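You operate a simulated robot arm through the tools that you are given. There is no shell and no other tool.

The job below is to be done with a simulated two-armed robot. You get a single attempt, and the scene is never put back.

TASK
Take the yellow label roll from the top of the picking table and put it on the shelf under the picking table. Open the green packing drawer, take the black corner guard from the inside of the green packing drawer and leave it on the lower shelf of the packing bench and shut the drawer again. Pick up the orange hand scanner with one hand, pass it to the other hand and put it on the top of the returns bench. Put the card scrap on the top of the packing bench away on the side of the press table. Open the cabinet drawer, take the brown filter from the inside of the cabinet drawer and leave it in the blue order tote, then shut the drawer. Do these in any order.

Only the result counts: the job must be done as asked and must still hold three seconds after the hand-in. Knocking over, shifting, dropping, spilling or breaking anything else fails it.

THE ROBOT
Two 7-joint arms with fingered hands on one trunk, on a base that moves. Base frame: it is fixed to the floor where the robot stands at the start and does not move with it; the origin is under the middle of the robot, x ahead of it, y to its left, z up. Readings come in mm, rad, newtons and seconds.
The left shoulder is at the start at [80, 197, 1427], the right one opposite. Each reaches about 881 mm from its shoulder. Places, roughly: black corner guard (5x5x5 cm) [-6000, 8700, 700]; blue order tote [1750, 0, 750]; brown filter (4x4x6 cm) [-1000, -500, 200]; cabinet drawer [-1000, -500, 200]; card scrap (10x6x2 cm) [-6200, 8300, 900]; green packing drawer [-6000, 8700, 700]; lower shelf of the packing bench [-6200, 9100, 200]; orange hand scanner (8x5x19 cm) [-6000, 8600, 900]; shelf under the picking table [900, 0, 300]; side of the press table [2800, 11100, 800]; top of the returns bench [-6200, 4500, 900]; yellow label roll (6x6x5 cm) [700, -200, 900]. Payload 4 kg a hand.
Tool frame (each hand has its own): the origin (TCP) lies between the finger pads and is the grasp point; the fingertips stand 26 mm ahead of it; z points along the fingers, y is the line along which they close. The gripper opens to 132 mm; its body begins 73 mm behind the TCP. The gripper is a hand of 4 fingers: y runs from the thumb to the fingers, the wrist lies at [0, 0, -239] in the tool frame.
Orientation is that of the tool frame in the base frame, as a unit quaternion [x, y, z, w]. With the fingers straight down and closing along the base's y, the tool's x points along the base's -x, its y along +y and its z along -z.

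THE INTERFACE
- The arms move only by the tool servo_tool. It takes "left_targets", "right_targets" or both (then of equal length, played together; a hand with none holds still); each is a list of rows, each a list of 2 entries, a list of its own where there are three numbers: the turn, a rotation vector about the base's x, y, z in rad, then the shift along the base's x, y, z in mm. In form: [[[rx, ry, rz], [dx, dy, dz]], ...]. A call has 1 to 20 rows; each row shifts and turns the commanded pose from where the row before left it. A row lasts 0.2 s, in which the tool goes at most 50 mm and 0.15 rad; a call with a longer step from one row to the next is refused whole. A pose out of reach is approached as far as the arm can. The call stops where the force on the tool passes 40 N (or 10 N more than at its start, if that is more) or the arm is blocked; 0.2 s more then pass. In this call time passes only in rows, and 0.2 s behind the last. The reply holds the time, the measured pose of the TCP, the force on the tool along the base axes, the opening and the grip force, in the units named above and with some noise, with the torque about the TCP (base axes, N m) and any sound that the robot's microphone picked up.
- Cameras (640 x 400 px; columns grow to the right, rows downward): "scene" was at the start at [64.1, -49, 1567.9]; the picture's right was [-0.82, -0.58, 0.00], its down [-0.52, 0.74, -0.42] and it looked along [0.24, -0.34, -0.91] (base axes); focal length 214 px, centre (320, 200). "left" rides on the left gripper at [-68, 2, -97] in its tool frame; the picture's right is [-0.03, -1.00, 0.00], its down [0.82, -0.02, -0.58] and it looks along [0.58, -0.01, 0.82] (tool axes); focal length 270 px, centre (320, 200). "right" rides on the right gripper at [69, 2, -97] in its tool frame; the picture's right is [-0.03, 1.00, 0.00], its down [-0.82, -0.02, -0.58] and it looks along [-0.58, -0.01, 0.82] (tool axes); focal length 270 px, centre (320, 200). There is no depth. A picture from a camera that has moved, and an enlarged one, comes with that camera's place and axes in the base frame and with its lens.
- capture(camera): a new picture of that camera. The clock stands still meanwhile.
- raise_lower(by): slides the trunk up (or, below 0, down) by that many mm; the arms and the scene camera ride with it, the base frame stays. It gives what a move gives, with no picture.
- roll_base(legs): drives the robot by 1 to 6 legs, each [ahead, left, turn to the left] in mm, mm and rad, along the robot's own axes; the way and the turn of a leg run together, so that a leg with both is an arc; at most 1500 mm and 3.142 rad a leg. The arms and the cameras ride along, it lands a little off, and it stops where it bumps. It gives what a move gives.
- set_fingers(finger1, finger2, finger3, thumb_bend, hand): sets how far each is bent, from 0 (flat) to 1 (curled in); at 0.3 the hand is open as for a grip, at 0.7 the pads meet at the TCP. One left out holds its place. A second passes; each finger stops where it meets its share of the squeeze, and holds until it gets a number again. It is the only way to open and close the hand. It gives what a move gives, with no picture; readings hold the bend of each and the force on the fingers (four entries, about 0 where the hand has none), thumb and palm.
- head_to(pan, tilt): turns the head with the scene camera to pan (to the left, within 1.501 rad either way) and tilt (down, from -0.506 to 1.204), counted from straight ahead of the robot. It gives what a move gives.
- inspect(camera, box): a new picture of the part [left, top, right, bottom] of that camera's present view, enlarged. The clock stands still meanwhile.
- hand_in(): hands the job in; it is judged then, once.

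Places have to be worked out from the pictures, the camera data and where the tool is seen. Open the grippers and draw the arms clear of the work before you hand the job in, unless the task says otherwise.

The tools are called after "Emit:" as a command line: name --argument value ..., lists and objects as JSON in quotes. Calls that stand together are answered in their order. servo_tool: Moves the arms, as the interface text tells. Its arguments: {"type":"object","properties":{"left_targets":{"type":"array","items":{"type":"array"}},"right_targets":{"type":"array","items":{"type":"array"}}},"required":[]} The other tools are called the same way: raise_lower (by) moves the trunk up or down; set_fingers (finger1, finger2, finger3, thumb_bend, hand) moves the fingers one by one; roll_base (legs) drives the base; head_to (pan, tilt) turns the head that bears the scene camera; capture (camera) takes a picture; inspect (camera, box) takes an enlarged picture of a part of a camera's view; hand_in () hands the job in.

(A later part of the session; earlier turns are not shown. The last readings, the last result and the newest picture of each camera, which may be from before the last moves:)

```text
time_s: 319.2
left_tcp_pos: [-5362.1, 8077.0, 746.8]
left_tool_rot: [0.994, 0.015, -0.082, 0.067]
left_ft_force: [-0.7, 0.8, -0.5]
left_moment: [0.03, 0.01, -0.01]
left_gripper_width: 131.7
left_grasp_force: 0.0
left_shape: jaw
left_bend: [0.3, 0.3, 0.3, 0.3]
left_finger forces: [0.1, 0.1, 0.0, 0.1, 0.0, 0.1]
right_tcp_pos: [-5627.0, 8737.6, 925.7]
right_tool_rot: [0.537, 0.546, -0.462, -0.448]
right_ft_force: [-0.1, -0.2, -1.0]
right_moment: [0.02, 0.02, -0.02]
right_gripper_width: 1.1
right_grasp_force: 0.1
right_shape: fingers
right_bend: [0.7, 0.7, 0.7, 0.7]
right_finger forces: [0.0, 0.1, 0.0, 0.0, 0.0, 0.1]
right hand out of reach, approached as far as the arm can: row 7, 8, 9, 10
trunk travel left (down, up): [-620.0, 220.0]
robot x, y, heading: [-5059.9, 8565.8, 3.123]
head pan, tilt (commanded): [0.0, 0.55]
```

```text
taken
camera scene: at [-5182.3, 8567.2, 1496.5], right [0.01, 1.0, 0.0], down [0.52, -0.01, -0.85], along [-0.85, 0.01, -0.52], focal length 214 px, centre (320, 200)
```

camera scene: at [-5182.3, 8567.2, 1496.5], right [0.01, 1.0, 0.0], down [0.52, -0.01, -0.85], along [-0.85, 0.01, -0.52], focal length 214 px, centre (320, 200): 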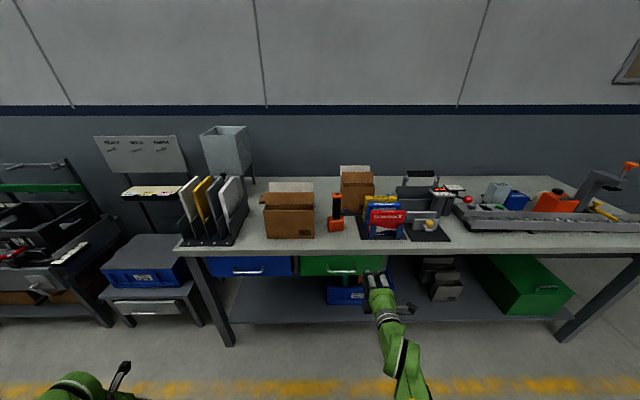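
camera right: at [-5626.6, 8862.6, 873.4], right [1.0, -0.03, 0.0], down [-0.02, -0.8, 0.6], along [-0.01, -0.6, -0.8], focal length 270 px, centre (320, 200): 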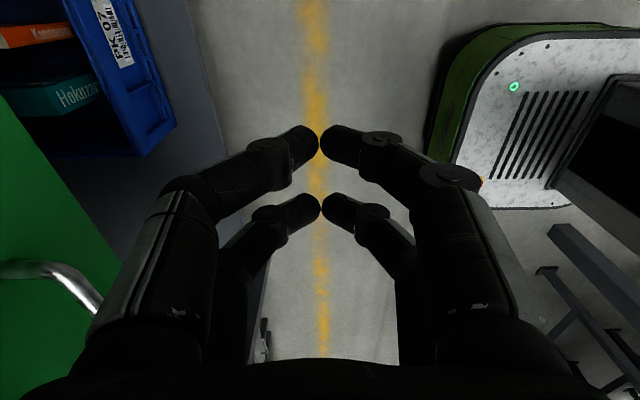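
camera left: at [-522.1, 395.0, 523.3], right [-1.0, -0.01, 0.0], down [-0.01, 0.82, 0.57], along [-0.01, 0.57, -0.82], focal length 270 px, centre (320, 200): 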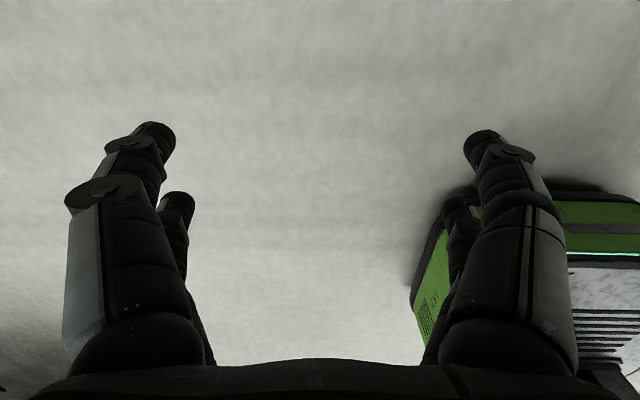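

The hand points at the bench, 10° below horizontal, with thumb and finger3 on top. I lower the trunk to bar height, preshape the digits, and shift left 74 mm.

Emit:
raise_lower --by -158

Emit:
set_fingers --hand "right" --finger1 0.3 --finger2 0.3 --finger3 0.55 --thumb_bend 0.55

Emit:
roll_base --legs '[[0, 74, 0.01]]'

Emit:
capture --camera "right"

Emit:
inspect --camera "scene" --box '[260, 230, 420, 330]'

```text
time_s: 321.0
left_tcp_pos: [-5360.9, 8075.8, 588.9]
left_tool_rot: [0.994, 0.014, -0.081, 0.067]
left_ft_force: [-0.1, 0.4, -0.7]
left_moment: [0.03, 0.02, -0.02]
left_gripper_width: 132.2
left_grasp_force: 0.0
left_shape: jaw
left_bend: [0.3, 0.3, 0.3, 0.3]
left_finger forces: [0.1, 0.1, 0.0, 0.0, 0.0, 0.0]
right_tcp_pos: [-5628.9, 8736.5, 769.5]
right_tool_rot: [0.537, 0.546, -0.461, -0.448]
right_ft_force: [-1.5, 0.9, -1.1]
right_moment: [0.0, -0.01, 0.0]
right_gripper_width: 1.0
right_grasp_force: 0.1
right_shape: fingers
right_bend: [0.7, 0.7, 0.7, 0.7]
right_finger forces: [0.1, 0.1, 0.1, 0.1, 0.0, 0.1]
trunk travel left (down, up): [-462.0, 378.0]
robot x, y, heading: [-5060.3, 8564.8, 3.128]
head pan, tilt (commanded): [0.0, 0.55]
```

```text
time_s: 322.0
left_tcp_pos: [-5361.5, 8076.8, 587.7]
left_tool_rot: [0.994, 0.015, -0.081, 0.067]
left_ft_force: [-0.7, 0.4, -0.1]
left_moment: [-0.01, -0.01, -0.01]
left_gripper_width: 131.7
left_grasp_force: 0.0
left_shape: jaw
left_bend: [0.3, 0.3, 0.3, 0.3]
left_finger forces: [0.0, 0.0, 0.0, 0.1, 0.1, 0.0]
right_tcp_pos: [-5627.2, 8736.4, 767.9]
right_tool_rot: [0.537, 0.547, -0.461, -0.448]
right_ft_force: [-0.1, 0.3, 0.3]
right_moment: [0.02, 0.0, 0.01]
right_gripper_width: 90.8
right_grasp_force: 0.1
right_shape: fingers
right_bend: [0.3, 0.3, 0.55, 0.55]
right_finger forces: [0.1, 0.1, 0.0, 0.1, 0.1, 0.0]
trunk travel left (down, up): [-462.0, 378.0]
robot x, y, heading: [-5067.2, 8566.2, 3.131]
head pan, tilt (commanded): [0.0, 0.55]
```

```text
time_s: 323.0
left_tcp_pos: [-5356.2, 7999.6, 587.9]
left_tool_rot: [0.994, 0.021, -0.081, 0.068]
left_ft_force: [-0.6, -0.1, 0.2]
left_moment: [0.0, 0.0, -0.02]
left_gripper_width: 131.7
left_grasp_force: 0.0
left_shape: jaw
left_bend: [0.3, 0.3, 0.3, 0.3]
left_finger forces: [0.1, 0.0, 0.1, 0.1, 0.0, 0.0]
right_tcp_pos: [-5630.4, 8655.9, 768.4]
right_tool_rot: [0.533, 0.549, -0.464, -0.446]
right_ft_force: [0.5, 0.3, -0.2]
right_moment: [0.03, 0.0, 0.01]
right_gripper_width: 90.9
right_grasp_force: 0.0
right_shape: fingers
right_bend: [0.3, 0.3, 0.55, 0.55]
right_finger forces: [0.0, 0.0, 0.0, 0.0, 0.0, 0.0]
trunk travel left (down, up): [-462.0, 378.0]
robot x, y, heading: [-5060.1, 8491.7, -3.142]
head pan, tilt (commanded): [0.0, 0.55]
```

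```text
taken
camera right: at [-5538.1, 8727.1, 782.9], right [0.17, -0.02, -0.98], down [0.59, -0.8, 0.12], along [-0.79, -0.61, -0.12], focal length 270 px, centre (320, 200)
```

right: 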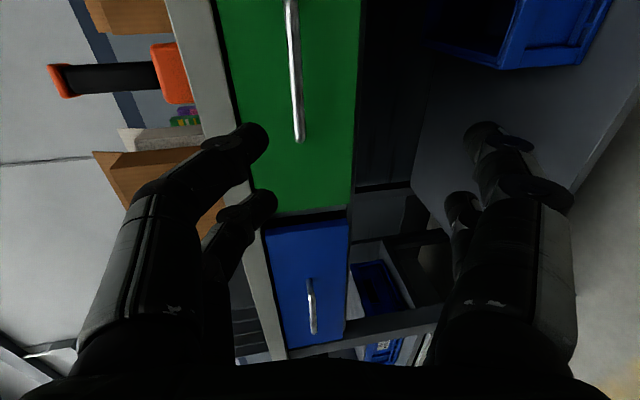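

```text
4.00 times, centred on (340, 280) of scene
camera zoom: at [-5182.7, 8490.7, 1338.4], right [0.0, 1.0, 0.0], down [0.52, 0.0, -0.85], along [-0.85, 0.0, -0.52], focal length 858 px, centre (240, -120)
```

zoom: 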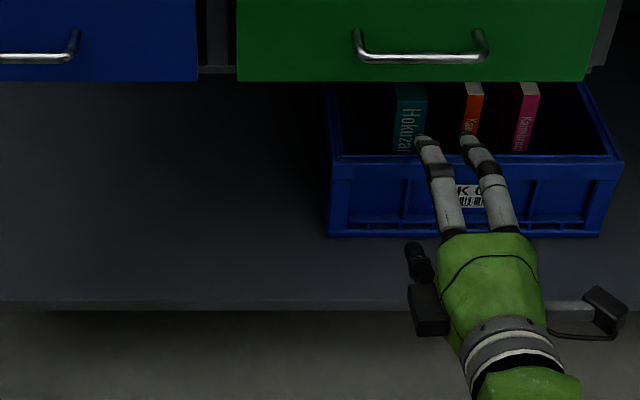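

The bar estimates converge at about [-5801, 8670, 757]. I drive ahead 120 mm with the hand level and check.

Emit:
roll_base --legs '[[118, -8, 0]]'

Emit:
capture --camera "right"

```text
time_s: 324.3
left_tcp_pos: [-5474.6, 8008.1, 586.6]
left_tool_rot: [0.994, 0.021, -0.08, 0.068]
left_ft_force: [0.9, -0.2, 0.2]
left_moment: [0.01, -0.03, -0.05]
left_gripper_width: 132.1
left_grasp_force: 0.1
left_shape: jaw
left_bend: [0.3, 0.3, 0.3, 0.3]
left_finger forces: [0.0, 0.0, 0.0, 0.0, 0.1, 0.0]
right_tcp_pos: [-5747.6, 8666.0, 767.6]
right_tool_rot: [0.534, 0.549, -0.463, -0.446]
right_ft_force: [0.3, 0.2, -0.8]
right_moment: [-0.02, -0.03, -0.01]
right_gripper_width: 90.9
right_grasp_force: 0.1
right_shape: fingers
right_bend: [0.3, 0.3, 0.55, 0.55]
right_finger forces: [0.1, 0.1, 0.0, 0.0, 0.1, 0.0]
trunk travel left (down, up): [-462.0, 378.0]
robot x, y, heading: [-5179.1, 8502.2, 3.136]
head pan, tilt (commanded): [0.0, 0.55]
```

```text
taken
camera right: at [-5655.2, 8736.1, 782.2], right [0.17, -0.02, -0.98], down [0.59, -0.8, 0.12], along [-0.79, -0.6, -0.12], focal length 270 px, centre (320, 200)
```

right: 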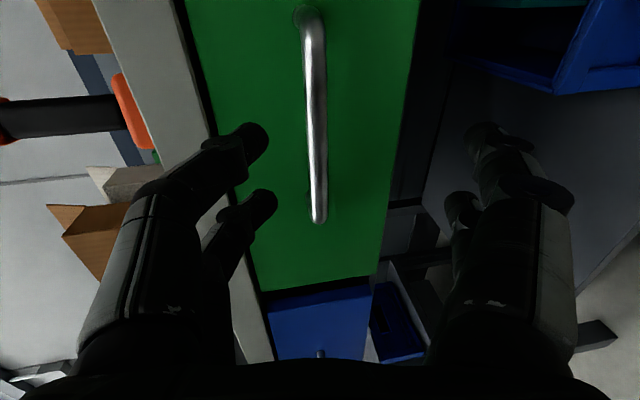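

The bar is 57 mm ahead and centred. I drive 49 mm more and look before closing.

Emit:
roll_base --legs '[[47, 0, 0]]'

Emit:
capture --camera "right"

```text
time_s: 325.3
left_tcp_pos: [-5520.0, 8007.7, 587.5]
left_tool_rot: [0.994, 0.02, -0.08, 0.068]
left_ft_force: [-0.2, 0.6, 0.0]
left_moment: [0.0, 0.02, 0.02]
left_gripper_width: 131.9
left_grasp_force: 0.2
left_shape: jaw
left_bend: [0.3, 0.3, 0.3, 0.3]
left_finger forces: [0.0, 0.1, 0.0, 0.1, 0.0, 0.0]
right_tcp_pos: [-5792.4, 8665.4, 769.0]
right_tool_rot: [0.532, 0.549, -0.464, -0.447]
right_ft_force: [0.0, -0.8, -0.2]
right_moment: [0.0, -0.01, -0.02]
right_gripper_width: 90.9
right_grasp_force: 0.1
right_shape: fingers
right_bend: [0.3, 0.3, 0.55, 0.55]
right_finger forces: [0.0, 0.0, 0.0, 0.0, 0.0, 0.1]
trunk travel left (down, up): [-462.0, 378.0]
robot x, y, heading: [-5223.9, 8498.5, 3.142]
head pan, tilt (commanded): [0.0, 0.55]
stopped in leg 1: the force on the tool passed its limit at 69 N (the readings are from after the stop); the commanded pose is now the measured one
```

```text
taken
camera right: at [-5699.3, 8736.1, 784.6], right [0.17, -0.02, -0.99], down [0.59, -0.8, 0.12], along [-0.79, -0.6, -0.12], focal length 270 px, centre (320, 200)
```

right: 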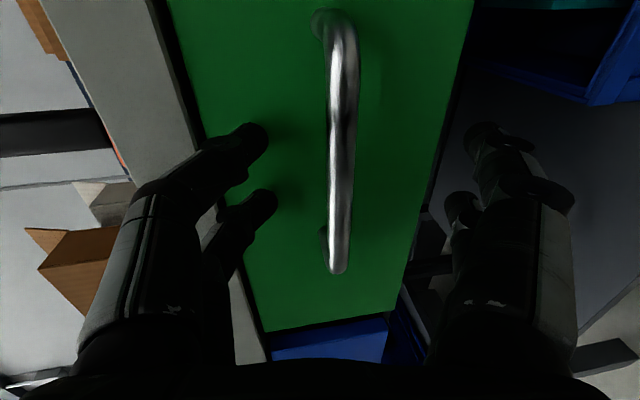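

I'm at the right depth (bar 9 mm ahead of the TCP); something brushed, but no force remains. I close the digits around the bar.

Emit:
set_fingers --hand "right" --finger1 0.75 --finger2 0.75 --finger3 0.8 --thumb_bend 0.8

Emit:
capture --camera "right"

```text
time_s: 326.3
left_tcp_pos: [-5519.0, 8008.1, 588.0]
left_tool_rot: [0.994, 0.02, -0.081, 0.067]
left_ft_force: [-0.3, 0.6, -0.3]
left_moment: [0.02, 0.0, -0.01]
left_gripper_width: 132.1
left_grasp_force: 0.1
left_shape: jaw
left_bend: [0.3, 0.3, 0.3, 0.3]
left_finger forces: [0.1, 0.1, 0.0, 0.1, 0.1, 0.1]
right_tcp_pos: [-5793.1, 8665.9, 768.5]
right_tool_rot: [0.533, 0.548, -0.464, -0.448]
right_ft_force: [0.5, 0.1, 0.2]
right_moment: [0.01, -0.01, -0.04]
right_gripper_width: 0.0
right_grasp_force: 0.1
right_shape: fingers
right_bend: [0.7, 0.71, 0.8, 0.8]
right_finger forces: [0.0, 0.1, 0.0, 0.0, 0.0, 0.0]
trunk travel left (down, up): [-462.0, 378.0]
robot x, y, heading: [-5225.6, 8495.6, 3.139]
head pan, tilt (commanded): [0.0, 0.55]
```

```text
taken
camera right: at [-5699.6, 8736.0, 784.6], right [0.17, -0.02, -0.99], down [0.59, -0.8, 0.12], along [-0.79, -0.6, -0.12], focal length 270 px, centre (320, 200)
```

right: 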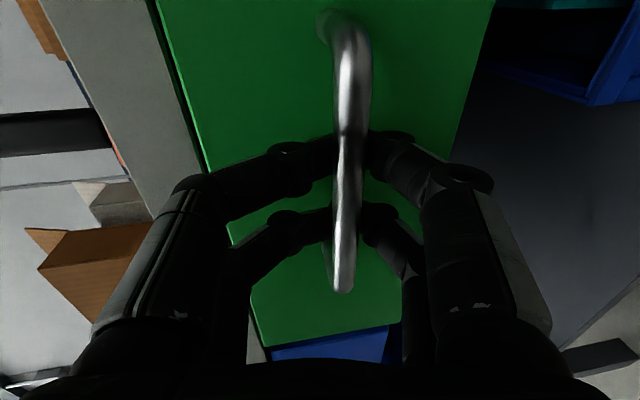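

The bar is hooked and the drawer has come out slightly. I pull by backing the base 200 mm.

Emit:
roll_base --legs '[[-200, 0, 0]]'

Emit:
capture --camera "right"

Emit:
capture --camera "scene"

```text
time_s: 327.9
left_tcp_pos: [-5322.9, 8008.5, 587.9]
left_tool_rot: [0.994, 0.018, -0.081, 0.066]
left_ft_force: [0.7, 0.1, 0.5]
left_moment: [0.0, 0.01, -0.03]
left_gripper_width: 132.0
left_grasp_force: 0.1
left_shape: jaw
left_bend: [0.3, 0.3, 0.3, 0.3]
left_finger forces: [0.1, 0.0, 0.0, 0.0, 0.0, 0.1]
right_tcp_pos: [-5594.5, 8665.3, 769.6]
right_tool_rot: [0.533, 0.548, -0.464, -0.448]
right_ft_force: [-0.8, 1.2, 0.3]
right_moment: [0.02, 0.02, -0.02]
right_gripper_width: 0.0
right_grasp_force: 0.2
right_shape: fingers
right_bend: [0.71, 0.71, 0.8, 0.8]
right_finger forces: [0.0, 0.0, 0.0, 0.0, 0.0, 0.1]
trunk travel left (down, up): [-462.0, 378.0]
robot x, y, heading: [-5025.6, 8500.8, 3.136]
head pan, tilt (commanded): [0.0, 0.55]
```

```text
taken
camera right: at [-5500.8, 8736.7, 784.8], right [0.17, -0.02, -0.99], down [0.59, -0.8, 0.12], along [-0.79, -0.6, -0.12], focal length 270 px, centre (320, 200)
```

right: 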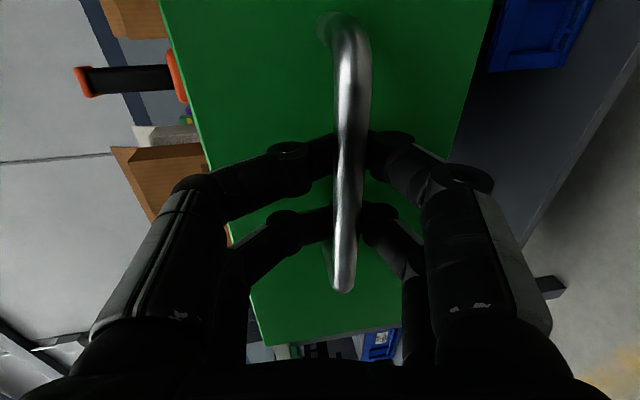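

```text
taken
camera scene: at [-5146.9, 8499.6, 1338.5], right [0.0, 1.0, 0.0], down [0.52, 0.0, -0.85], along [-0.85, 0.0, -0.52], focal length 214 px, centre (320, 200)
```

scene: 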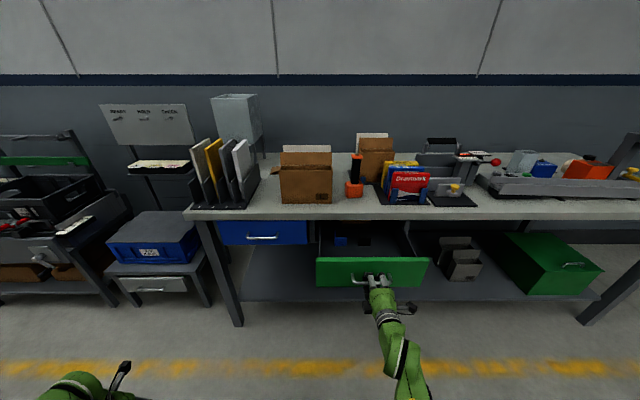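

The drawer is open about 215 mm. I enlarge its inside.

Emit:
inspect --camera "scene" --box '[300, 210, 440, 300]'

```text
4.44 times, centred on (370, 255) of scene
camera zoom: at [-5146.9, 8499.6, 1338.5], right [0.0, 1.0, 0.0], down [0.52, 0.0, -0.85], along [-0.85, 0.0, -0.52], focal length 953 px, centre (98, -44)
```

zoom: 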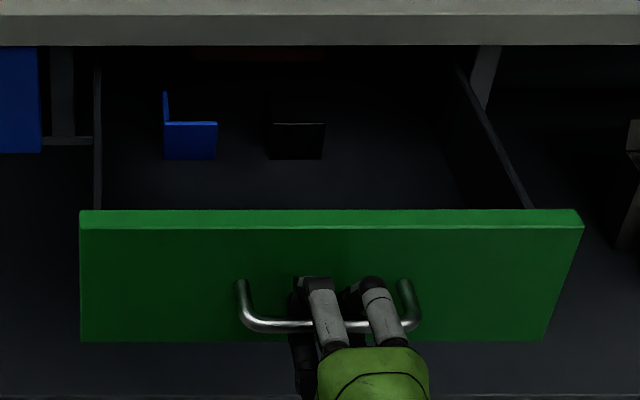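

The black corner guard stands left of centre next to a blue one, still partly below the table edge. I pull the drawer 130 mm further.

Emit:
roll_base --legs '[[-130, 0, 0]]'

Emit:
inspect --camera "scene" --box '[290, 210, 450, 310]'

```text
time_s: 329.2
left_tcp_pos: [-5193.4, 8008.7, 588.1]
left_tool_rot: [0.994, 0.018, -0.081, 0.067]
left_ft_force: [0.2, -0.2, -0.5]
left_moment: [-0.02, 0.01, 0.02]
left_gripper_width: 131.7
left_grasp_force: 0.0
left_shape: jaw
left_bend: [0.3, 0.3, 0.3, 0.3]
left_finger forces: [0.0, 0.0, 0.0, 0.0, 0.1, 0.0]
right_tcp_pos: [-5462.4, 8666.4, 771.4]
right_tool_rot: [0.533, 0.547, -0.464, -0.449]
right_ft_force: [0.0, 0.4, 0.6]
right_moment: [0.01, -0.04, 0.02]
right_gripper_width: 0.0
right_grasp_force: 0.1
right_shape: fingers
right_bend: [0.71, 0.71, 0.79, 0.79]
right_finger forces: [0.1, 0.0, 0.0, 0.0, 0.0, 0.0]
trunk travel left (down, up): [-462.0, 378.0]
robot x, y, heading: [-4898.1, 8496.0, 3.137]
head pan, tilt (commanded): [0.0, 0.55]
```

```text
4.00 times, centred on (370, 260) of scene
camera zoom: at [-5016.2, 8499.4, 1338.5], right [0.01, 1.0, 0.0], down [0.52, 0.0, -0.85], along [-0.85, 0.01, -0.52], focal length 858 px, centre (120, -40)
```

zoom: 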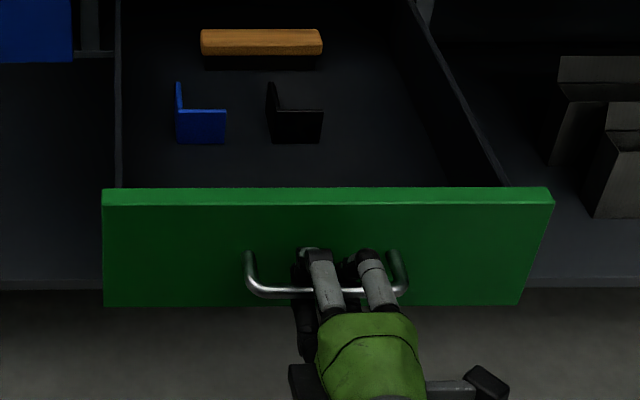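

The drawer is open 345 mm. The black guard is an L: front wall at x≈-5684 (y 8662–8714), left wall at y≈8662, standing about z 705–755. I release the bar and withdraw the hand.

Emit:
set_fingers --hand "right" --finger1 0.3 --finger2 0.3 --finger3 0.55 --thumb_bend 0.55

Emit:
servo_tool --right_targets '[[[0, 0, 0], [20, 0, 3]], [[0, 0, 0], [25, 0, 4]], [[0, 0, 0], [30, 0, 5]], [[0, 0, 0], [30, 0, 5]]]'

Emit:
capture --camera "right"

```text
time_s: 330.2
left_tcp_pos: [-5194.4, 8008.5, 588.2]
left_tool_rot: [0.994, 0.018, -0.081, 0.067]
left_ft_force: [0.3, 0.7, 0.2]
left_moment: [-0.04, 0.01, -0.01]
left_gripper_width: 132.0
left_grasp_force: 0.1
left_shape: jaw
left_bend: [0.3, 0.3, 0.3, 0.3]
left_finger forces: [0.1, 0.1, 0.1, 0.1, 0.0, 0.0]
right_tcp_pos: [-5462.7, 8667.7, 770.3]
right_tool_rot: [0.533, 0.548, -0.463, -0.449]
right_ft_force: [0.5, 0.2, 0.1]
right_moment: [-0.04, -0.02, -0.03]
right_gripper_width: 90.3
right_grasp_force: 0.0
right_shape: fingers
right_bend: [0.3, 0.3, 0.55, 0.55]
right_finger forces: [0.0, 0.0, 0.0, 0.1, 0.0, 0.0]
trunk travel left (down, up): [-462.0, 378.0]
robot x, y, heading: [-4897.1, 8498.3, 3.137]
head pan, tilt (commanded): [0.0, 0.55]
```

```text
time_s: 331.2
left_tcp_pos: [-5192.6, 8007.9, 587.6]
left_tool_rot: [0.994, 0.018, -0.08, 0.066]
left_ft_force: [0.9, 0.5, -0.6]
left_moment: [-0.01, 0.01, 0.01]
left_gripper_width: 132.0
left_grasp_force: 0.0
left_shape: jaw
left_bend: [0.3, 0.3, 0.3, 0.3]
left_finger forces: [0.0, 0.0, 0.0, 0.0, 0.0, 0.0]
right_tcp_pos: [-5358.2, 8665.2, 786.7]
right_tool_rot: [0.533, 0.548, -0.464, -0.448]
right_ft_force: [0.2, -0.2, -0.8]
right_moment: [-0.03, 0.01, 0.02]
right_gripper_width: 90.7
right_grasp_force: 0.0
right_shape: fingers
right_bend: [0.3, 0.3, 0.55, 0.55]
right_finger forces: [0.2, 0.0, 0.1, 0.1, 0.0, 0.0]
trunk travel left (down, up): [-462.0, 378.0]
robot x, y, heading: [-4893.8, 8496.6, 3.138]
head pan, tilt (commanded): [0.0, 0.55]
```

```text
taken
camera right: at [-5265.5, 8736.6, 801.3], right [0.17, -0.02, -0.99], down [0.59, -0.8, 0.12], along [-0.79, -0.6, -0.12], focal length 270 px, centre (320, 200)
```

right: 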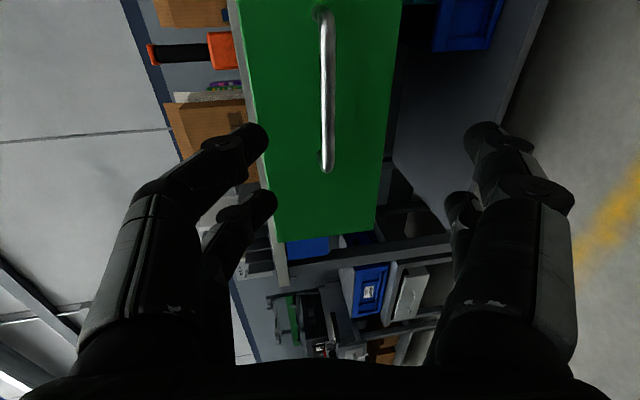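

Released. I raise the trunk and turn the hand to point down again.

Emit:
raise_lower --by 270

Emit:
servo_tool --right_targets '[[[0, -0.14, 0], [-10, 0, -14]], [[0, -0.14, 0], [-10, 0, -14]], [[0, -0.14, 0], [-10, 0, -14]], [[0, -0.14, 0], [-10, 0, -14]], [[0, -0.14, 0], [-10, 0, -14]], [[0, -0.14, 0], [-10, 0, -14]], [[0, -0.14, 0], [-10, 0, -14]], [[0, -0.14, 0], [-10, 0, -14]], [[0, -0.14, 0], [-10, 0, -14]], [[0, -0.14, 0], [-10, 0, -14]]]'

Emit:
set_fingers --hand "right" --finger1 0.5 --finger2 0.5 --finger3 0.5 --thumb_bend 0.5

Emit:
head_to --pan -0.2 --tilt 0.75

Emit:
capture --camera "scene"

```text
time_s: 333.9
left_tcp_pos: [-5195.0, 8009.0, 857.4]
left_tool_rot: [0.994, 0.018, -0.081, 0.067]
left_ft_force: [-0.4, 0.0, 0.2]
left_moment: [-0.02, -0.01, 0.01]
left_gripper_width: 131.7
left_grasp_force: 0.0
left_shape: jaw
left_bend: [0.3, 0.3, 0.3, 0.3]
left_finger forces: [0.1, 0.0, 0.0, 0.0, 0.0, 0.1]
right_tcp_pos: [-5359.2, 8666.6, 1056.2]
right_tool_rot: [0.533, 0.548, -0.464, -0.448]
right_ft_force: [0.2, 0.0, -1.0]
right_moment: [0.01, -0.02, 0.01]
right_gripper_width: 90.9
right_grasp_force: 0.0
right_shape: fingers
right_bend: [0.3, 0.3, 0.55, 0.55]
right_finger forces: [0.0, 0.0, 0.0, 0.0, 0.0, 0.0]
trunk travel left (down, up): [-732.0, 108.0]
robot x, y, heading: [-4894.3, 8501.6, 3.135]
head pan, tilt (commanded): [0.0, 0.55]
```

```text
time_s: 336.1
left_tcp_pos: [-5195.5, 8008.0, 859.0]
left_tool_rot: [0.994, 0.017, -0.08, 0.068]
left_ft_force: [0.0, -0.8, 0.8]
left_moment: [-0.01, 0.02, -0.04]
left_gripper_width: 132.1
left_grasp_force: 0.2
left_shape: jaw
left_bend: [0.3, 0.3, 0.3, 0.3]
left_finger forces: [0.1, 0.1, 0.0, 0.1, 0.0, 0.0]
right_tcp_pos: [-5460.9, 8665.1, 914.2]
right_tool_rot: [0.707, 0.708, -0.01, 0.011]
right_ft_force: [0.2, 0.4, 0.2]
right_moment: [-0.01, -0.03, -0.01]
right_gripper_width: 90.8
right_grasp_force: 0.0
right_shape: fingers
right_bend: [0.3, 0.3, 0.55, 0.55]
right_finger forces: [0.0, 0.0, 0.1, 0.0, 0.1, 0.1]
trunk travel left (down, up): [-732.0, 108.0]
robot x, y, heading: [-4897.6, 8497.9, 3.134]
head pan, tilt (commanded): [0.0, 0.55]
```

```text
time_s: 337.1
left_tcp_pos: [-5194.7, 8008.6, 858.7]
left_tool_rot: [0.994, 0.016, -0.081, 0.067]
left_ft_force: [0.5, 0.1, 0.1]
left_moment: [-0.01, -0.03, -0.03]
left_gripper_width: 131.9
left_grasp_force: 0.1
left_shape: jaw
left_bend: [0.3, 0.3, 0.3, 0.3]
left_finger forces: [0.0, 0.0, 0.2, 0.0, 0.1, 0.0]
right_tcp_pos: [-5459.9, 8665.4, 916.2]
right_tool_rot: [0.707, 0.707, -0.011, 0.01]
right_ft_force: [0.1, 0.8, -0.1]
right_moment: [0.01, -0.02, -0.04]
right_gripper_width: 66.3
right_grasp_force: 0.0
right_shape: fingers
right_bend: [0.5, 0.5, 0.5, 0.5]
right_finger forces: [0.0, 0.0, 0.0, 0.1, 0.1, 0.0]
trunk travel left (down, up): [-732.0, 108.0]
robot x, y, heading: [-4894.6, 8501.2, 3.139]
head pan, tilt (commanded): [0.0, 0.55]
```

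```text
time_s: 337.9
left_tcp_pos: [-5195.5, 8008.8, 858.9]
left_tool_rot: [0.994, 0.017, -0.081, 0.067]
left_ft_force: [-0.7, 1.0, -0.4]
left_moment: [0.01, 0.01, -0.01]
left_gripper_width: 132.0
left_grasp_force: 0.0
left_shape: jaw
left_bend: [0.3, 0.3, 0.3, 0.3]
left_finger forces: [0.1, 0.0, 0.1, 0.0, 0.0, 0.0]
right_tcp_pos: [-5459.5, 8666.4, 915.4]
right_tool_rot: [0.706, 0.708, -0.011, 0.01]
right_ft_force: [-0.5, -0.3, 0.0]
right_moment: [0.02, 0.02, 0.0]
right_gripper_width: 66.0
right_grasp_force: 0.1
right_shape: fingers
right_bend: [0.5, 0.5, 0.5, 0.5]
right_finger forces: [0.0, 0.0, 0.1, 0.0, 0.0, 0.1]
trunk travel left (down, up): [-732.0, 108.0]
robot x, y, heading: [-4893.6, 8498.5, 3.136]
head pan, tilt (commanded): [-0.201, 0.75]
```

```text
taken
camera scene: at [-5008.3, 8515.8, 1591.1], right [0.2, 0.98, 0.0], down [0.67, -0.14, -0.73], along [-0.72, 0.15, -0.68], focal length 214 px, centre (320, 200)
```

scene: 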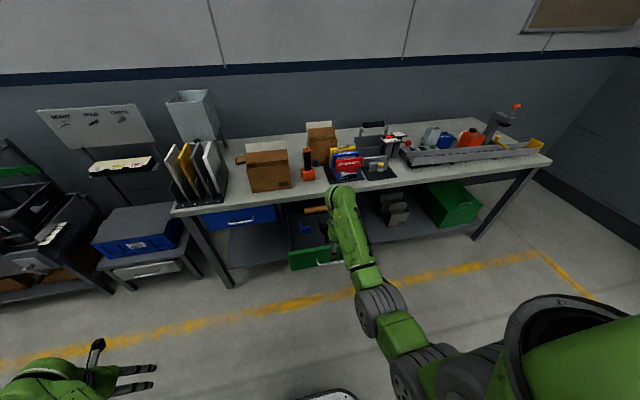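

Hand down, closing along x. I move it above the black guard's front wall (x -5686, y 8697) and look down.

Emit:
roll_base --legs '[[224, -31, 0]]'

Emit:
capture --camera "right"

Emit:
inspect --camera "scene" --box '[260, 190, 420, 310]'

```text
time_s: 339.6
left_tcp_pos: [-5412.8, 8040.6, 859.0]
left_tool_rot: [0.994, 0.017, -0.083, 0.067]
left_ft_force: [1.1, -0.1, 1.1]
left_moment: [-0.03, 0.04, 0.0]
left_gripper_width: 131.8
left_grasp_force: 0.1
left_shape: jaw
left_bend: [0.3, 0.3, 0.3, 0.3]
left_finger forces: [0.0, 0.1, 0.1, 0.0, 0.0, 0.0]
right_tcp_pos: [-5676.7, 8696.9, 916.3]
right_tool_rot: [0.706, 0.708, -0.012, 0.008]
right_ft_force: [1.3, 0.0, 0.4]
right_moment: [0.03, 0.03, 0.02]
right_gripper_width: 65.9
right_grasp_force: 0.0
right_shape: fingers
right_bend: [0.5, 0.5, 0.5, 0.5]
right_finger forces: [0.0, 0.0, 0.0, 0.1, 0.0, 0.1]
trunk travel left (down, up): [-732.0, 108.0]
robot x, y, heading: [-5116.4, 8534.2, 3.136]
head pan, tilt (commanded): [-0.201, 0.75]
```

```text
taken
camera right: at [-5676.2, 8767.2, 1011.8], right [1.0, -0.02, 0.0], down [-0.02, -0.8, 0.6], along [-0.02, -0.6, -0.8], focal length 270 px, centre (320, 200)
```

right: 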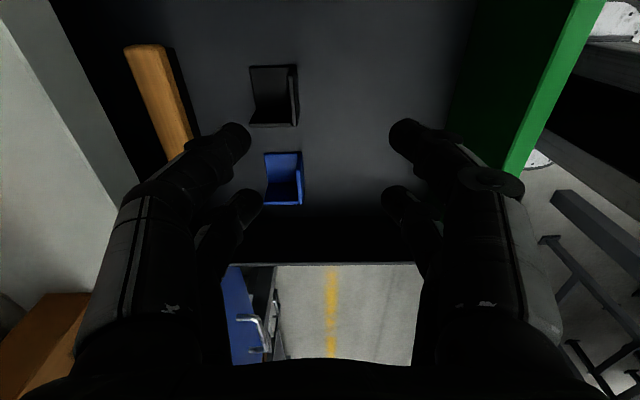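

```text
3.33 times, centred on (340, 250) of scene
camera zoom: at [-5224.2, 8546.7, 1591.4], right [0.2, 0.98, 0.0], down [0.67, -0.14, -0.73], along [-0.72, 0.15, -0.68], focal length 715 px, centre (253, 33)
```

zoom: 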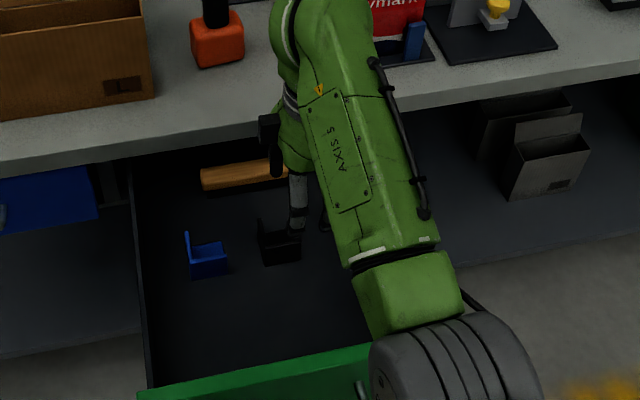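

I enlarge the guard in the hand view to measure its walls.

Emit:
inspect --camera "right" --box '[220, 40, 380, 140]'

```text
4.00 times, centred on (300, 90) of right
camera zoom: at [-5676.2, 8767.2, 1011.8], right [1.0, -0.02, 0.0], down [-0.02, -0.8, 0.6], along [-0.02, -0.6, -0.8], focal length 1081 px, centre (400, 640)
```

zoom: 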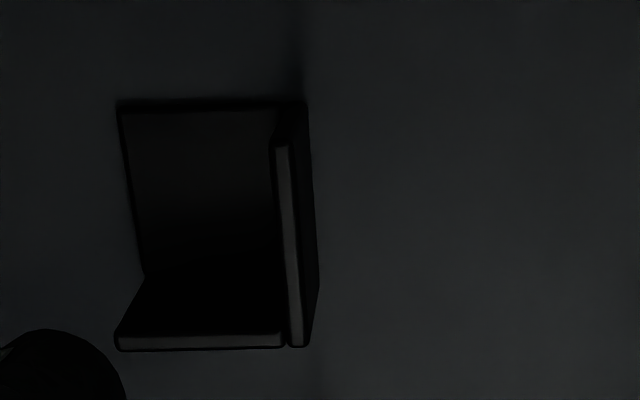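

The front wall's top edge is at x≈-5707, z≈740, y 8660–8709. I align (30 mm ahead), then lower the trunk in two steps with checks.

Emit:
servo_tool --right_targets '[[[0, 0, 0], [-15, -1, 0]], [[0, 0, 0], [-15, -2, 0]]]'

Emit:
raise_lower --by -120

Emit:
capture --camera "right"

Emit:
inspect --camera "right" --box '[200, 40, 440, 220]'

```text
time_s: 340.1
left_tcp_pos: [-5414.8, 8040.7, 857.4]
left_tool_rot: [0.994, 0.018, -0.081, 0.068]
left_ft_force: [0.6, 0.6, 0.8]
left_moment: [-0.02, -0.05, 0.01]
left_gripper_width: 131.9
left_grasp_force: 0.1
left_shape: jaw
left_bend: [0.3, 0.3, 0.3, 0.3]
left_finger forces: [0.1, 0.0, 0.0, 0.1, 0.1, 0.0]
right_tcp_pos: [-5709.0, 8693.3, 916.6]
right_tool_rot: [0.707, 0.707, -0.012, 0.009]
right_ft_force: [-0.5, -0.4, 0.3]
right_moment: [-0.01, 0.02, 0.02]
right_gripper_width: 66.1
right_grasp_force: 0.0
right_shape: fingers
right_bend: [0.5, 0.5, 0.5, 0.5]
right_finger forces: [0.0, 0.0, 0.1, 0.1, 0.1, 0.0]
trunk travel left (down, up): [-732.0, 108.0]
robot x, y, heading: [-5116.9, 8532.2, 3.137]
head pan, tilt (commanded): [-0.201, 0.75]
```

```text
time_s: 341.6
left_tcp_pos: [-5414.5, 8041.2, 739.1]
left_tool_rot: [0.994, 0.017, -0.08, 0.067]
left_ft_force: [0.1, 0.7, 0.0]
left_moment: [0.03, -0.01, 0.02]
left_gripper_width: 131.9
left_grasp_force: 0.0
left_shape: jaw
left_bend: [0.3, 0.3, 0.3, 0.3]
left_finger forces: [0.0, 0.0, 0.0, 0.0, 0.1, 0.0]
right_tcp_pos: [-5710.5, 8694.7, 796.3]
right_tool_rot: [0.707, 0.707, -0.012, 0.009]
right_ft_force: [-0.5, 0.4, 0.3]
right_moment: [0.0, 0.03, 0.02]
right_gripper_width: 66.1
right_grasp_force: 0.1
right_shape: fingers
right_bend: [0.5, 0.5, 0.5, 0.5]
right_finger forces: [0.1, 0.1, 0.1, 0.0, 0.0, 0.0]
trunk travel left (down, up): [-612.0, 228.0]
robot x, y, heading: [-5111.4, 8528.7, 3.14]
head pan, tilt (commanded): [-0.201, 0.75]
```

```text
taken
camera right: at [-5708.7, 8764.5, 891.4], right [1.0, -0.02, 0.0], down [-0.02, -0.8, 0.6], along [-0.02, -0.6, -0.8], focal length 270 px, centre (320, 200)
```

right: 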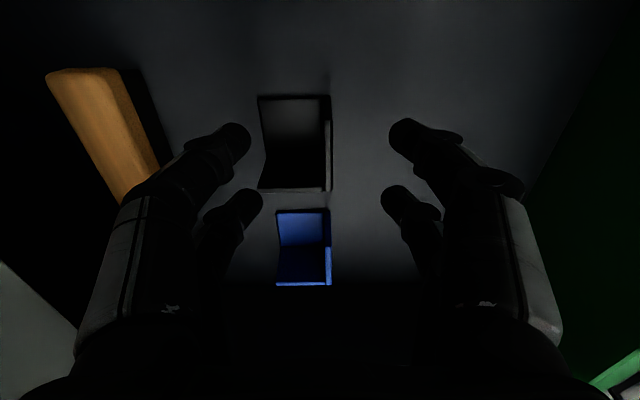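

```text
2.22 times, centred on (320, 130) of right
camera zoom: at [-5708.7, 8764.5, 891.4], right [1.0, -0.02, 0.0], down [-0.02, -0.8, 0.6], along [-0.02, -0.6, -0.8], focal length 601 px, centre (320, 356)
```

zoom: 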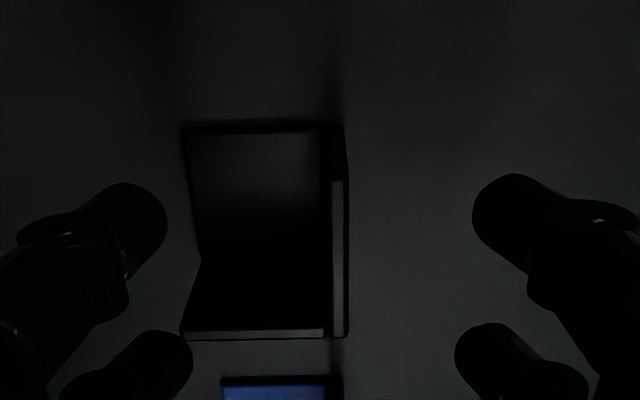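

Aligned within 4 mm. I nudge +3 mm in x and lower the last 58 mm, then close.

Emit:
servo_tool --right_targets '[[[0, 0, 0], [3, 1, 0]]]'

Emit:
raise_lower --by -58

Emit:
set_fingers --hand "right" --finger1 0.8 --finger2 0.8 --finger3 0.8 --thumb_bend 0.8

Emit:
capture --camera "right"

```text
time_s: 342.1
left_tcp_pos: [-5415.1, 8040.2, 737.8]
left_tool_rot: [0.994, 0.017, -0.082, 0.067]
left_ft_force: [-0.3, -0.7, 0.3]
left_moment: [0.02, 0.02, -0.02]
left_gripper_width: 131.9
left_grasp_force: 0.0
left_shape: jaw
left_bend: [0.3, 0.3, 0.3, 0.3]
left_finger forces: [0.0, 0.0, 0.1, 0.1, 0.0, 0.1]
right_tcp_pos: [-5707.3, 8695.2, 795.4]
right_tool_rot: [0.706, 0.708, -0.012, 0.009]
right_ft_force: [-0.5, 0.4, 1.0]
right_moment: [-0.01, 0.01, 0.02]
right_gripper_width: 66.1
right_grasp_force: 0.1
right_shape: fingers
right_bend: [0.5, 0.5, 0.5, 0.5]
right_finger forces: [0.0, 0.0, 0.1, 0.0, 0.0, 0.0]
trunk travel left (down, up): [-612.0, 228.0]
robot x, y, heading: [-5115.2, 8529.4, 3.135]
head pan, tilt (commanded): [-0.201, 0.75]
```

```text
time_s: 343.0
left_tcp_pos: [-5414.1, 8039.8, 680.5]
left_tool_rot: [0.994, 0.017, -0.081, 0.067]
left_ft_force: [-0.4, -0.9, 0.6]
left_moment: [-0.02, 0.01, 0.01]
left_gripper_width: 131.8
left_grasp_force: 0.1
left_shape: jaw
left_bend: [0.3, 0.3, 0.3, 0.3]
left_finger forces: [0.0, 0.1, 0.1, 0.0, 0.0, 0.1]
right_tcp_pos: [-5706.6, 8695.2, 738.4]
right_tool_rot: [0.707, 0.707, -0.011, 0.009]
right_ft_force: [0.6, 0.4, 4.2]
right_moment: [0.07, 0.25, 0.02]
right_gripper_width: 66.7
right_grasp_force: 2.0
right_shape: fingers
right_bend: [0.5, 0.5, 0.5, 0.5]
right_finger forces: [0.0, 0.1, 0.1, 0.0, 4.6, 0.0]
trunk travel left (down, up): [-554.0, 286.0]
robot x, y, heading: [-5118.6, 8532.8, 3.143]
head pan, tilt (commanded): [-0.201, 0.75]
```

```text
time_s: 344.0
left_tcp_pos: [-5414.5, 8039.5, 681.2]
left_tool_rot: [0.994, 0.018, -0.081, 0.067]
left_ft_force: [-0.4, -0.2, -0.1]
left_moment: [-0.03, 0.0, 0.03]
left_gripper_width: 131.8
left_grasp_force: 0.1
left_shape: jaw
left_bend: [0.3, 0.3, 0.3, 0.3]
left_finger forces: [0.0, 0.0, 0.0, 0.0, 0.1, 0.1]
right_tcp_pos: [-5708.0, 8695.1, 737.3]
right_tool_rot: [0.706, 0.708, -0.011, 0.01]
right_ft_force: [-0.8, 0.2, -0.7]
right_moment: [0.01, -0.01, 0.0]
right_gripper_width: 0.0
right_grasp_force: 10.8
right_shape: fingers
right_bend: [0.76, 0.76, 0.75, 0.75]
right_finger forces: [0.0, 11.4, 10.8, 0.0, 0.0, 0.0]
trunk travel left (down, up): [-554.0, 286.0]
robot x, y, heading: [-5116.8, 8527.0, 3.136]
head pan, tilt (commanded): [-0.201, 0.75]
```

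```text
taken
camera right: at [-5705.9, 8765.6, 833.0], right [1.0, -0.02, 0.0], down [-0.02, -0.8, 0.6], along [-0.02, -0.6, -0.8], focal length 270 px, centre (320, 200)
```

right: 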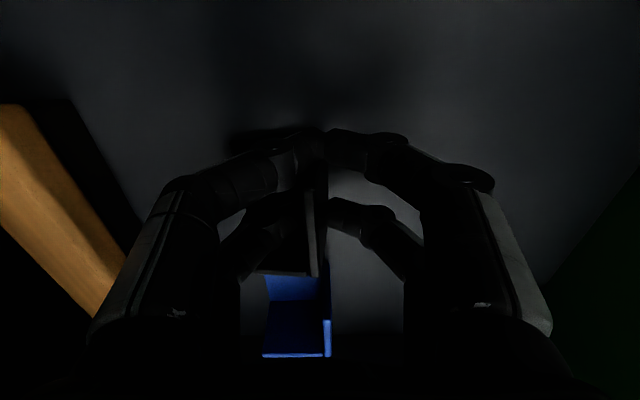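

Finger2 and finger3 pinch the wall with about 11 N. I raise the trunk 60 mm and check.

Emit:
raise_lower --by 60

Emit:
capture --camera "right"

Emit:
inspect --camera "scene" --box '[260, 190, 420, 310]'

```text
time_s: 345.0
left_tcp_pos: [-5415.4, 8040.6, 739.3]
left_tool_rot: [0.994, 0.018, -0.081, 0.067]
left_ft_force: [-0.2, -0.4, -1.1]
left_moment: [0.03, 0.0, -0.02]
left_gripper_width: 131.6
left_grasp_force: 0.1
left_shape: jaw
left_bend: [0.3, 0.3, 0.3, 0.3]
left_finger forces: [0.0, 0.0, 0.0, 0.0, 0.1, 0.0]
right_tcp_pos: [-5707.1, 8695.5, 797.0]
right_tool_rot: [0.707, 0.708, -0.012, 0.009]
right_ft_force: [0.5, 0.3, -0.6]
right_moment: [0.02, -0.02, 0.03]
right_gripper_width: 0.0
right_grasp_force: 11.0
right_shape: fingers
right_bend: [0.76, 0.76, 0.75, 0.75]
right_finger forces: [0.1, 11.4, 10.8, 0.0, 0.0, 0.0]
trunk travel left (down, up): [-614.0, 226.0]
robot x, y, heading: [-5112.9, 8531.1, 3.135]
head pan, tilt (commanded): [-0.201, 0.75]
```

```text
taken
camera right: at [-5706.0, 8765.6, 892.8], right [1.0, -0.02, 0.0], down [-0.02, -0.8, 0.6], along [-0.01, -0.6, -0.8], focal length 270 px, centre (320, 200)
```

right: 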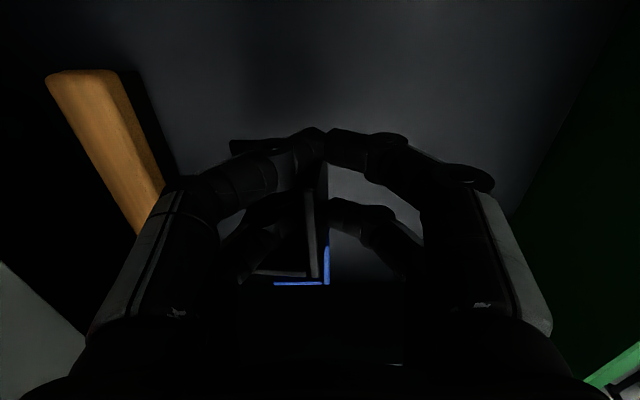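

```text
3.33 times, centred on (340, 250) of scene
camera zoom: at [-5228.8, 8547.3, 1473.0], right [0.2, 0.98, 0.0], down [0.67, -0.14, -0.73], along [-0.72, 0.15, -0.68], focal length 715 px, centre (253, 33)
```

zoom: 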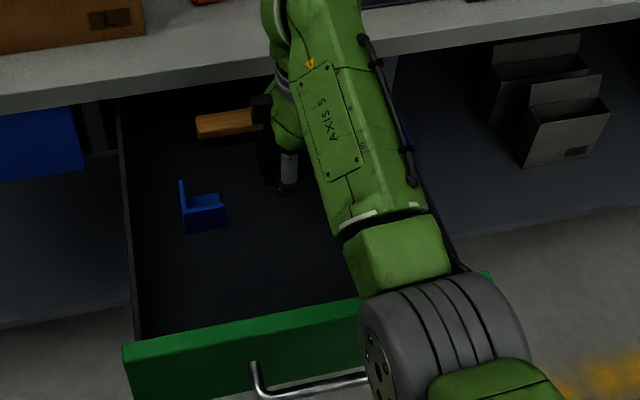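

The guard is lifted out. I raise it above the drawer front, back away, and shift left toward the free left part of the lower shelf.

Emit:
raise_lower --by 125

Emit:
roll_base --legs '[[-340, 0, 0], [0, 405, 0]]'

Emit:
head_to --pan 0.1 --tilt 0.6

Emit:
capture --camera "scene"

Emit:
capture --camera "right"

```text
time_s: 346.6
left_tcp_pos: [-5414.5, 8038.9, 866.2]
left_tool_rot: [0.994, 0.017, -0.081, 0.067]
left_ft_force: [0.0, 0.6, 0.3]
left_moment: [0.02, -0.03, 0.0]
left_gripper_width: 131.9
left_grasp_force: 0.1
left_shape: jaw
left_bend: [0.3, 0.3, 0.3, 0.3]
left_finger forces: [0.0, 0.0, 0.0, 0.0, 0.0, 0.1]
right_tcp_pos: [-5706.3, 8695.2, 922.2]
right_tool_rot: [0.706, 0.708, -0.011, 0.01]
right_ft_force: [0.2, 0.0, -0.5]
right_moment: [-0.02, 0.0, -0.02]
right_gripper_width: 0.0
right_grasp_force: 11.0
right_shape: fingers
right_bend: [0.76, 0.76, 0.75, 0.75]
right_finger forces: [0.1, 11.4, 10.9, 0.0, 0.0, 0.0]
trunk travel left (down, up): [-739.0, 101.0]
robot x, y, heading: [-5117.4, 8528.8, 3.139]
head pan, tilt (commanded): [-0.201, 0.75]
```

```text
time_s: 350.3
left_tcp_pos: [-5068.9, 7782.4, 866.7]
left_tool_rot: [0.994, 0.023, -0.084, 0.068]
left_ft_force: [0.3, 0.9, -0.2]
left_moment: [0.02, 0.04, -0.06]
left_gripper_width: 132.0
left_grasp_force: 0.0
left_shape: jaw
left_bend: [0.3, 0.3, 0.3, 0.3]
left_finger forces: [0.1, 0.0, 0.1, 0.1, 0.0, 0.0]
right_tcp_pos: [-5367.8, 8436.9, 923.0]
right_tool_rot: [0.702, 0.712, -0.01, 0.009]
right_ft_force: [-0.1, -0.5, -0.4]
right_moment: [0.03, 0.02, 0.01]
right_gripper_width: 0.0
right_grasp_force: 11.0
right_shape: fingers
right_bend: [0.76, 0.76, 0.75, 0.75]
right_finger forces: [0.1, 11.3, 10.9, 0.1, 0.2, 0.0]
trunk travel left (down, up): [-739.0, 101.0]
robot x, y, heading: [-4780.7, 8276.0, -3.139]
head pan, tilt (commanded): [-0.201, 0.75]
stopped in leg 2: the robot was blocked; the commanded pose is now the measured one
```

```text
time_s: 351.1
left_tcp_pos: [-5071.4, 7779.7, 864.5]
left_tool_rot: [0.994, 0.024, -0.081, 0.068]
left_ft_force: [-0.4, -0.3, -0.2]
left_moment: [0.01, 0.01, -0.03]
left_gripper_width: 131.9
left_grasp_force: 0.1
left_shape: jaw
left_bend: [0.3, 0.3, 0.3, 0.3]
left_finger forces: [0.0, 0.1, 0.1, 0.0, 0.1, 0.0]
right_tcp_pos: [-5371.0, 8431.8, 920.7]
right_tool_rot: [0.702, 0.712, -0.008, 0.009]
right_ft_force: [0.6, -0.6, -0.3]
right_moment: [0.03, 0.03, 0.01]
right_gripper_width: 0.0
right_grasp_force: 11.1
right_shape: fingers
right_bend: [0.76, 0.76, 0.75, 0.75]
right_finger forces: [0.0, 11.3, 10.9, 0.0, 0.1, 0.1]
trunk travel left (down, up): [-739.0, 101.0]
robot x, y, heading: [-4780.5, 8277.5, -3.132]
head pan, tilt (commanded): [0.099, 0.6]
```

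```text
taken
camera scene: at [-4898.5, 8262.3, 1610.8], right [-0.11, 0.99, 0.0], down [0.56, 0.06, -0.82], along [-0.82, -0.09, -0.57], focal length 214 px, centre (320, 200)
```

scene: 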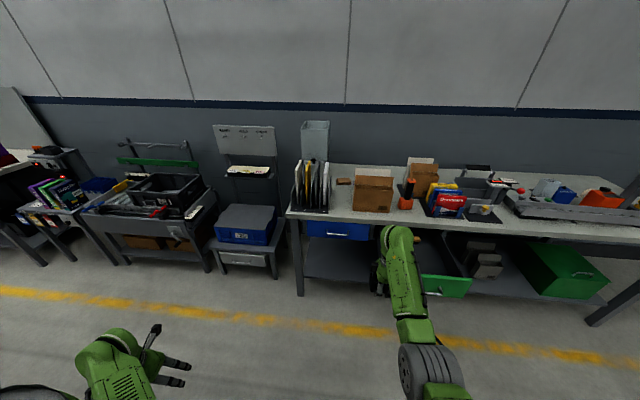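

```text
taken
camera right: at [-5371.7, 8501.9, 1017.2], right [1.0, -0.01, 0.0], down [-0.01, -0.8, 0.6], along [-0.01, -0.6, -0.8], focal length 270 px, centre (320, 200)
```

right: 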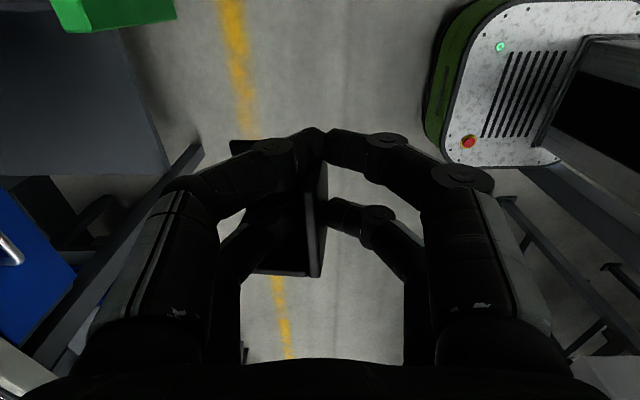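

My base touched the stair post at my back-left. I move ahead first and then left.

Emit:
roll_base --legs '[[170, 0, 0], [0, 150, 0]]'

Emit:
inspect --camera "scene" --box '[220, 200, 420, 325]'

```text
time_s: 353.5
left_tcp_pos: [-5236.9, 7633.2, 866.2]
left_tool_rot: [0.994, 0.023, -0.081, 0.071]
left_ft_force: [0.3, 0.6, 0.2]
left_moment: [-0.01, -0.03, 0.04]
left_gripper_width: 131.9
left_grasp_force: 0.0
left_shape: jaw
left_bend: [0.3, 0.3, 0.3, 0.3]
left_finger forces: [0.0, 0.0, 0.0, 0.0, 0.0, 0.0]
right_tcp_pos: [-5537.9, 8284.8, 922.1]
right_tool_rot: [0.701, 0.713, -0.01, 0.011]
right_ft_force: [-0.3, 0.2, -1.1]
right_moment: [-0.03, 0.0, 0.02]
right_gripper_width: 0.1
right_grasp_force: 10.6
right_shape: fingers
right_bend: [0.76, 0.76, 0.75, 0.75]
right_finger forces: [0.1, 11.4, 10.8, 0.0, 0.0, 0.1]
trunk travel left (down, up): [-739.0, 101.0]
robot x, y, heading: [-4945.1, 8123.5, -3.137]
head pan, tilt (commanded): [0.099, 0.6]
```

```text
3.20 times, centred on (320, 262) of scene
camera zoom: at [-5065.5, 8120.0, 1610.8], right [-0.11, 0.99, 0.0], down [0.56, 0.06, -0.82], along [-0.82, -0.09, -0.57], focal length 686 px, centre (320, 0)
```

zoom: 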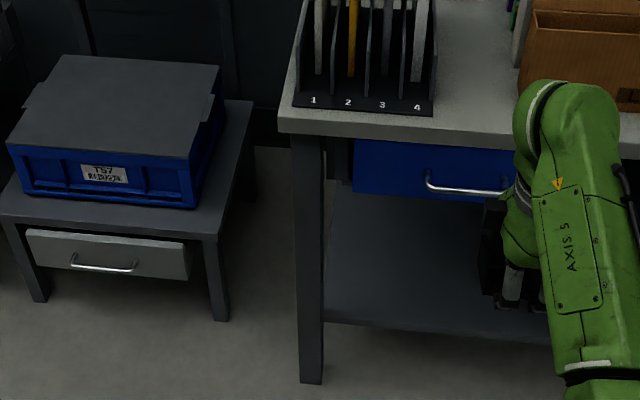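

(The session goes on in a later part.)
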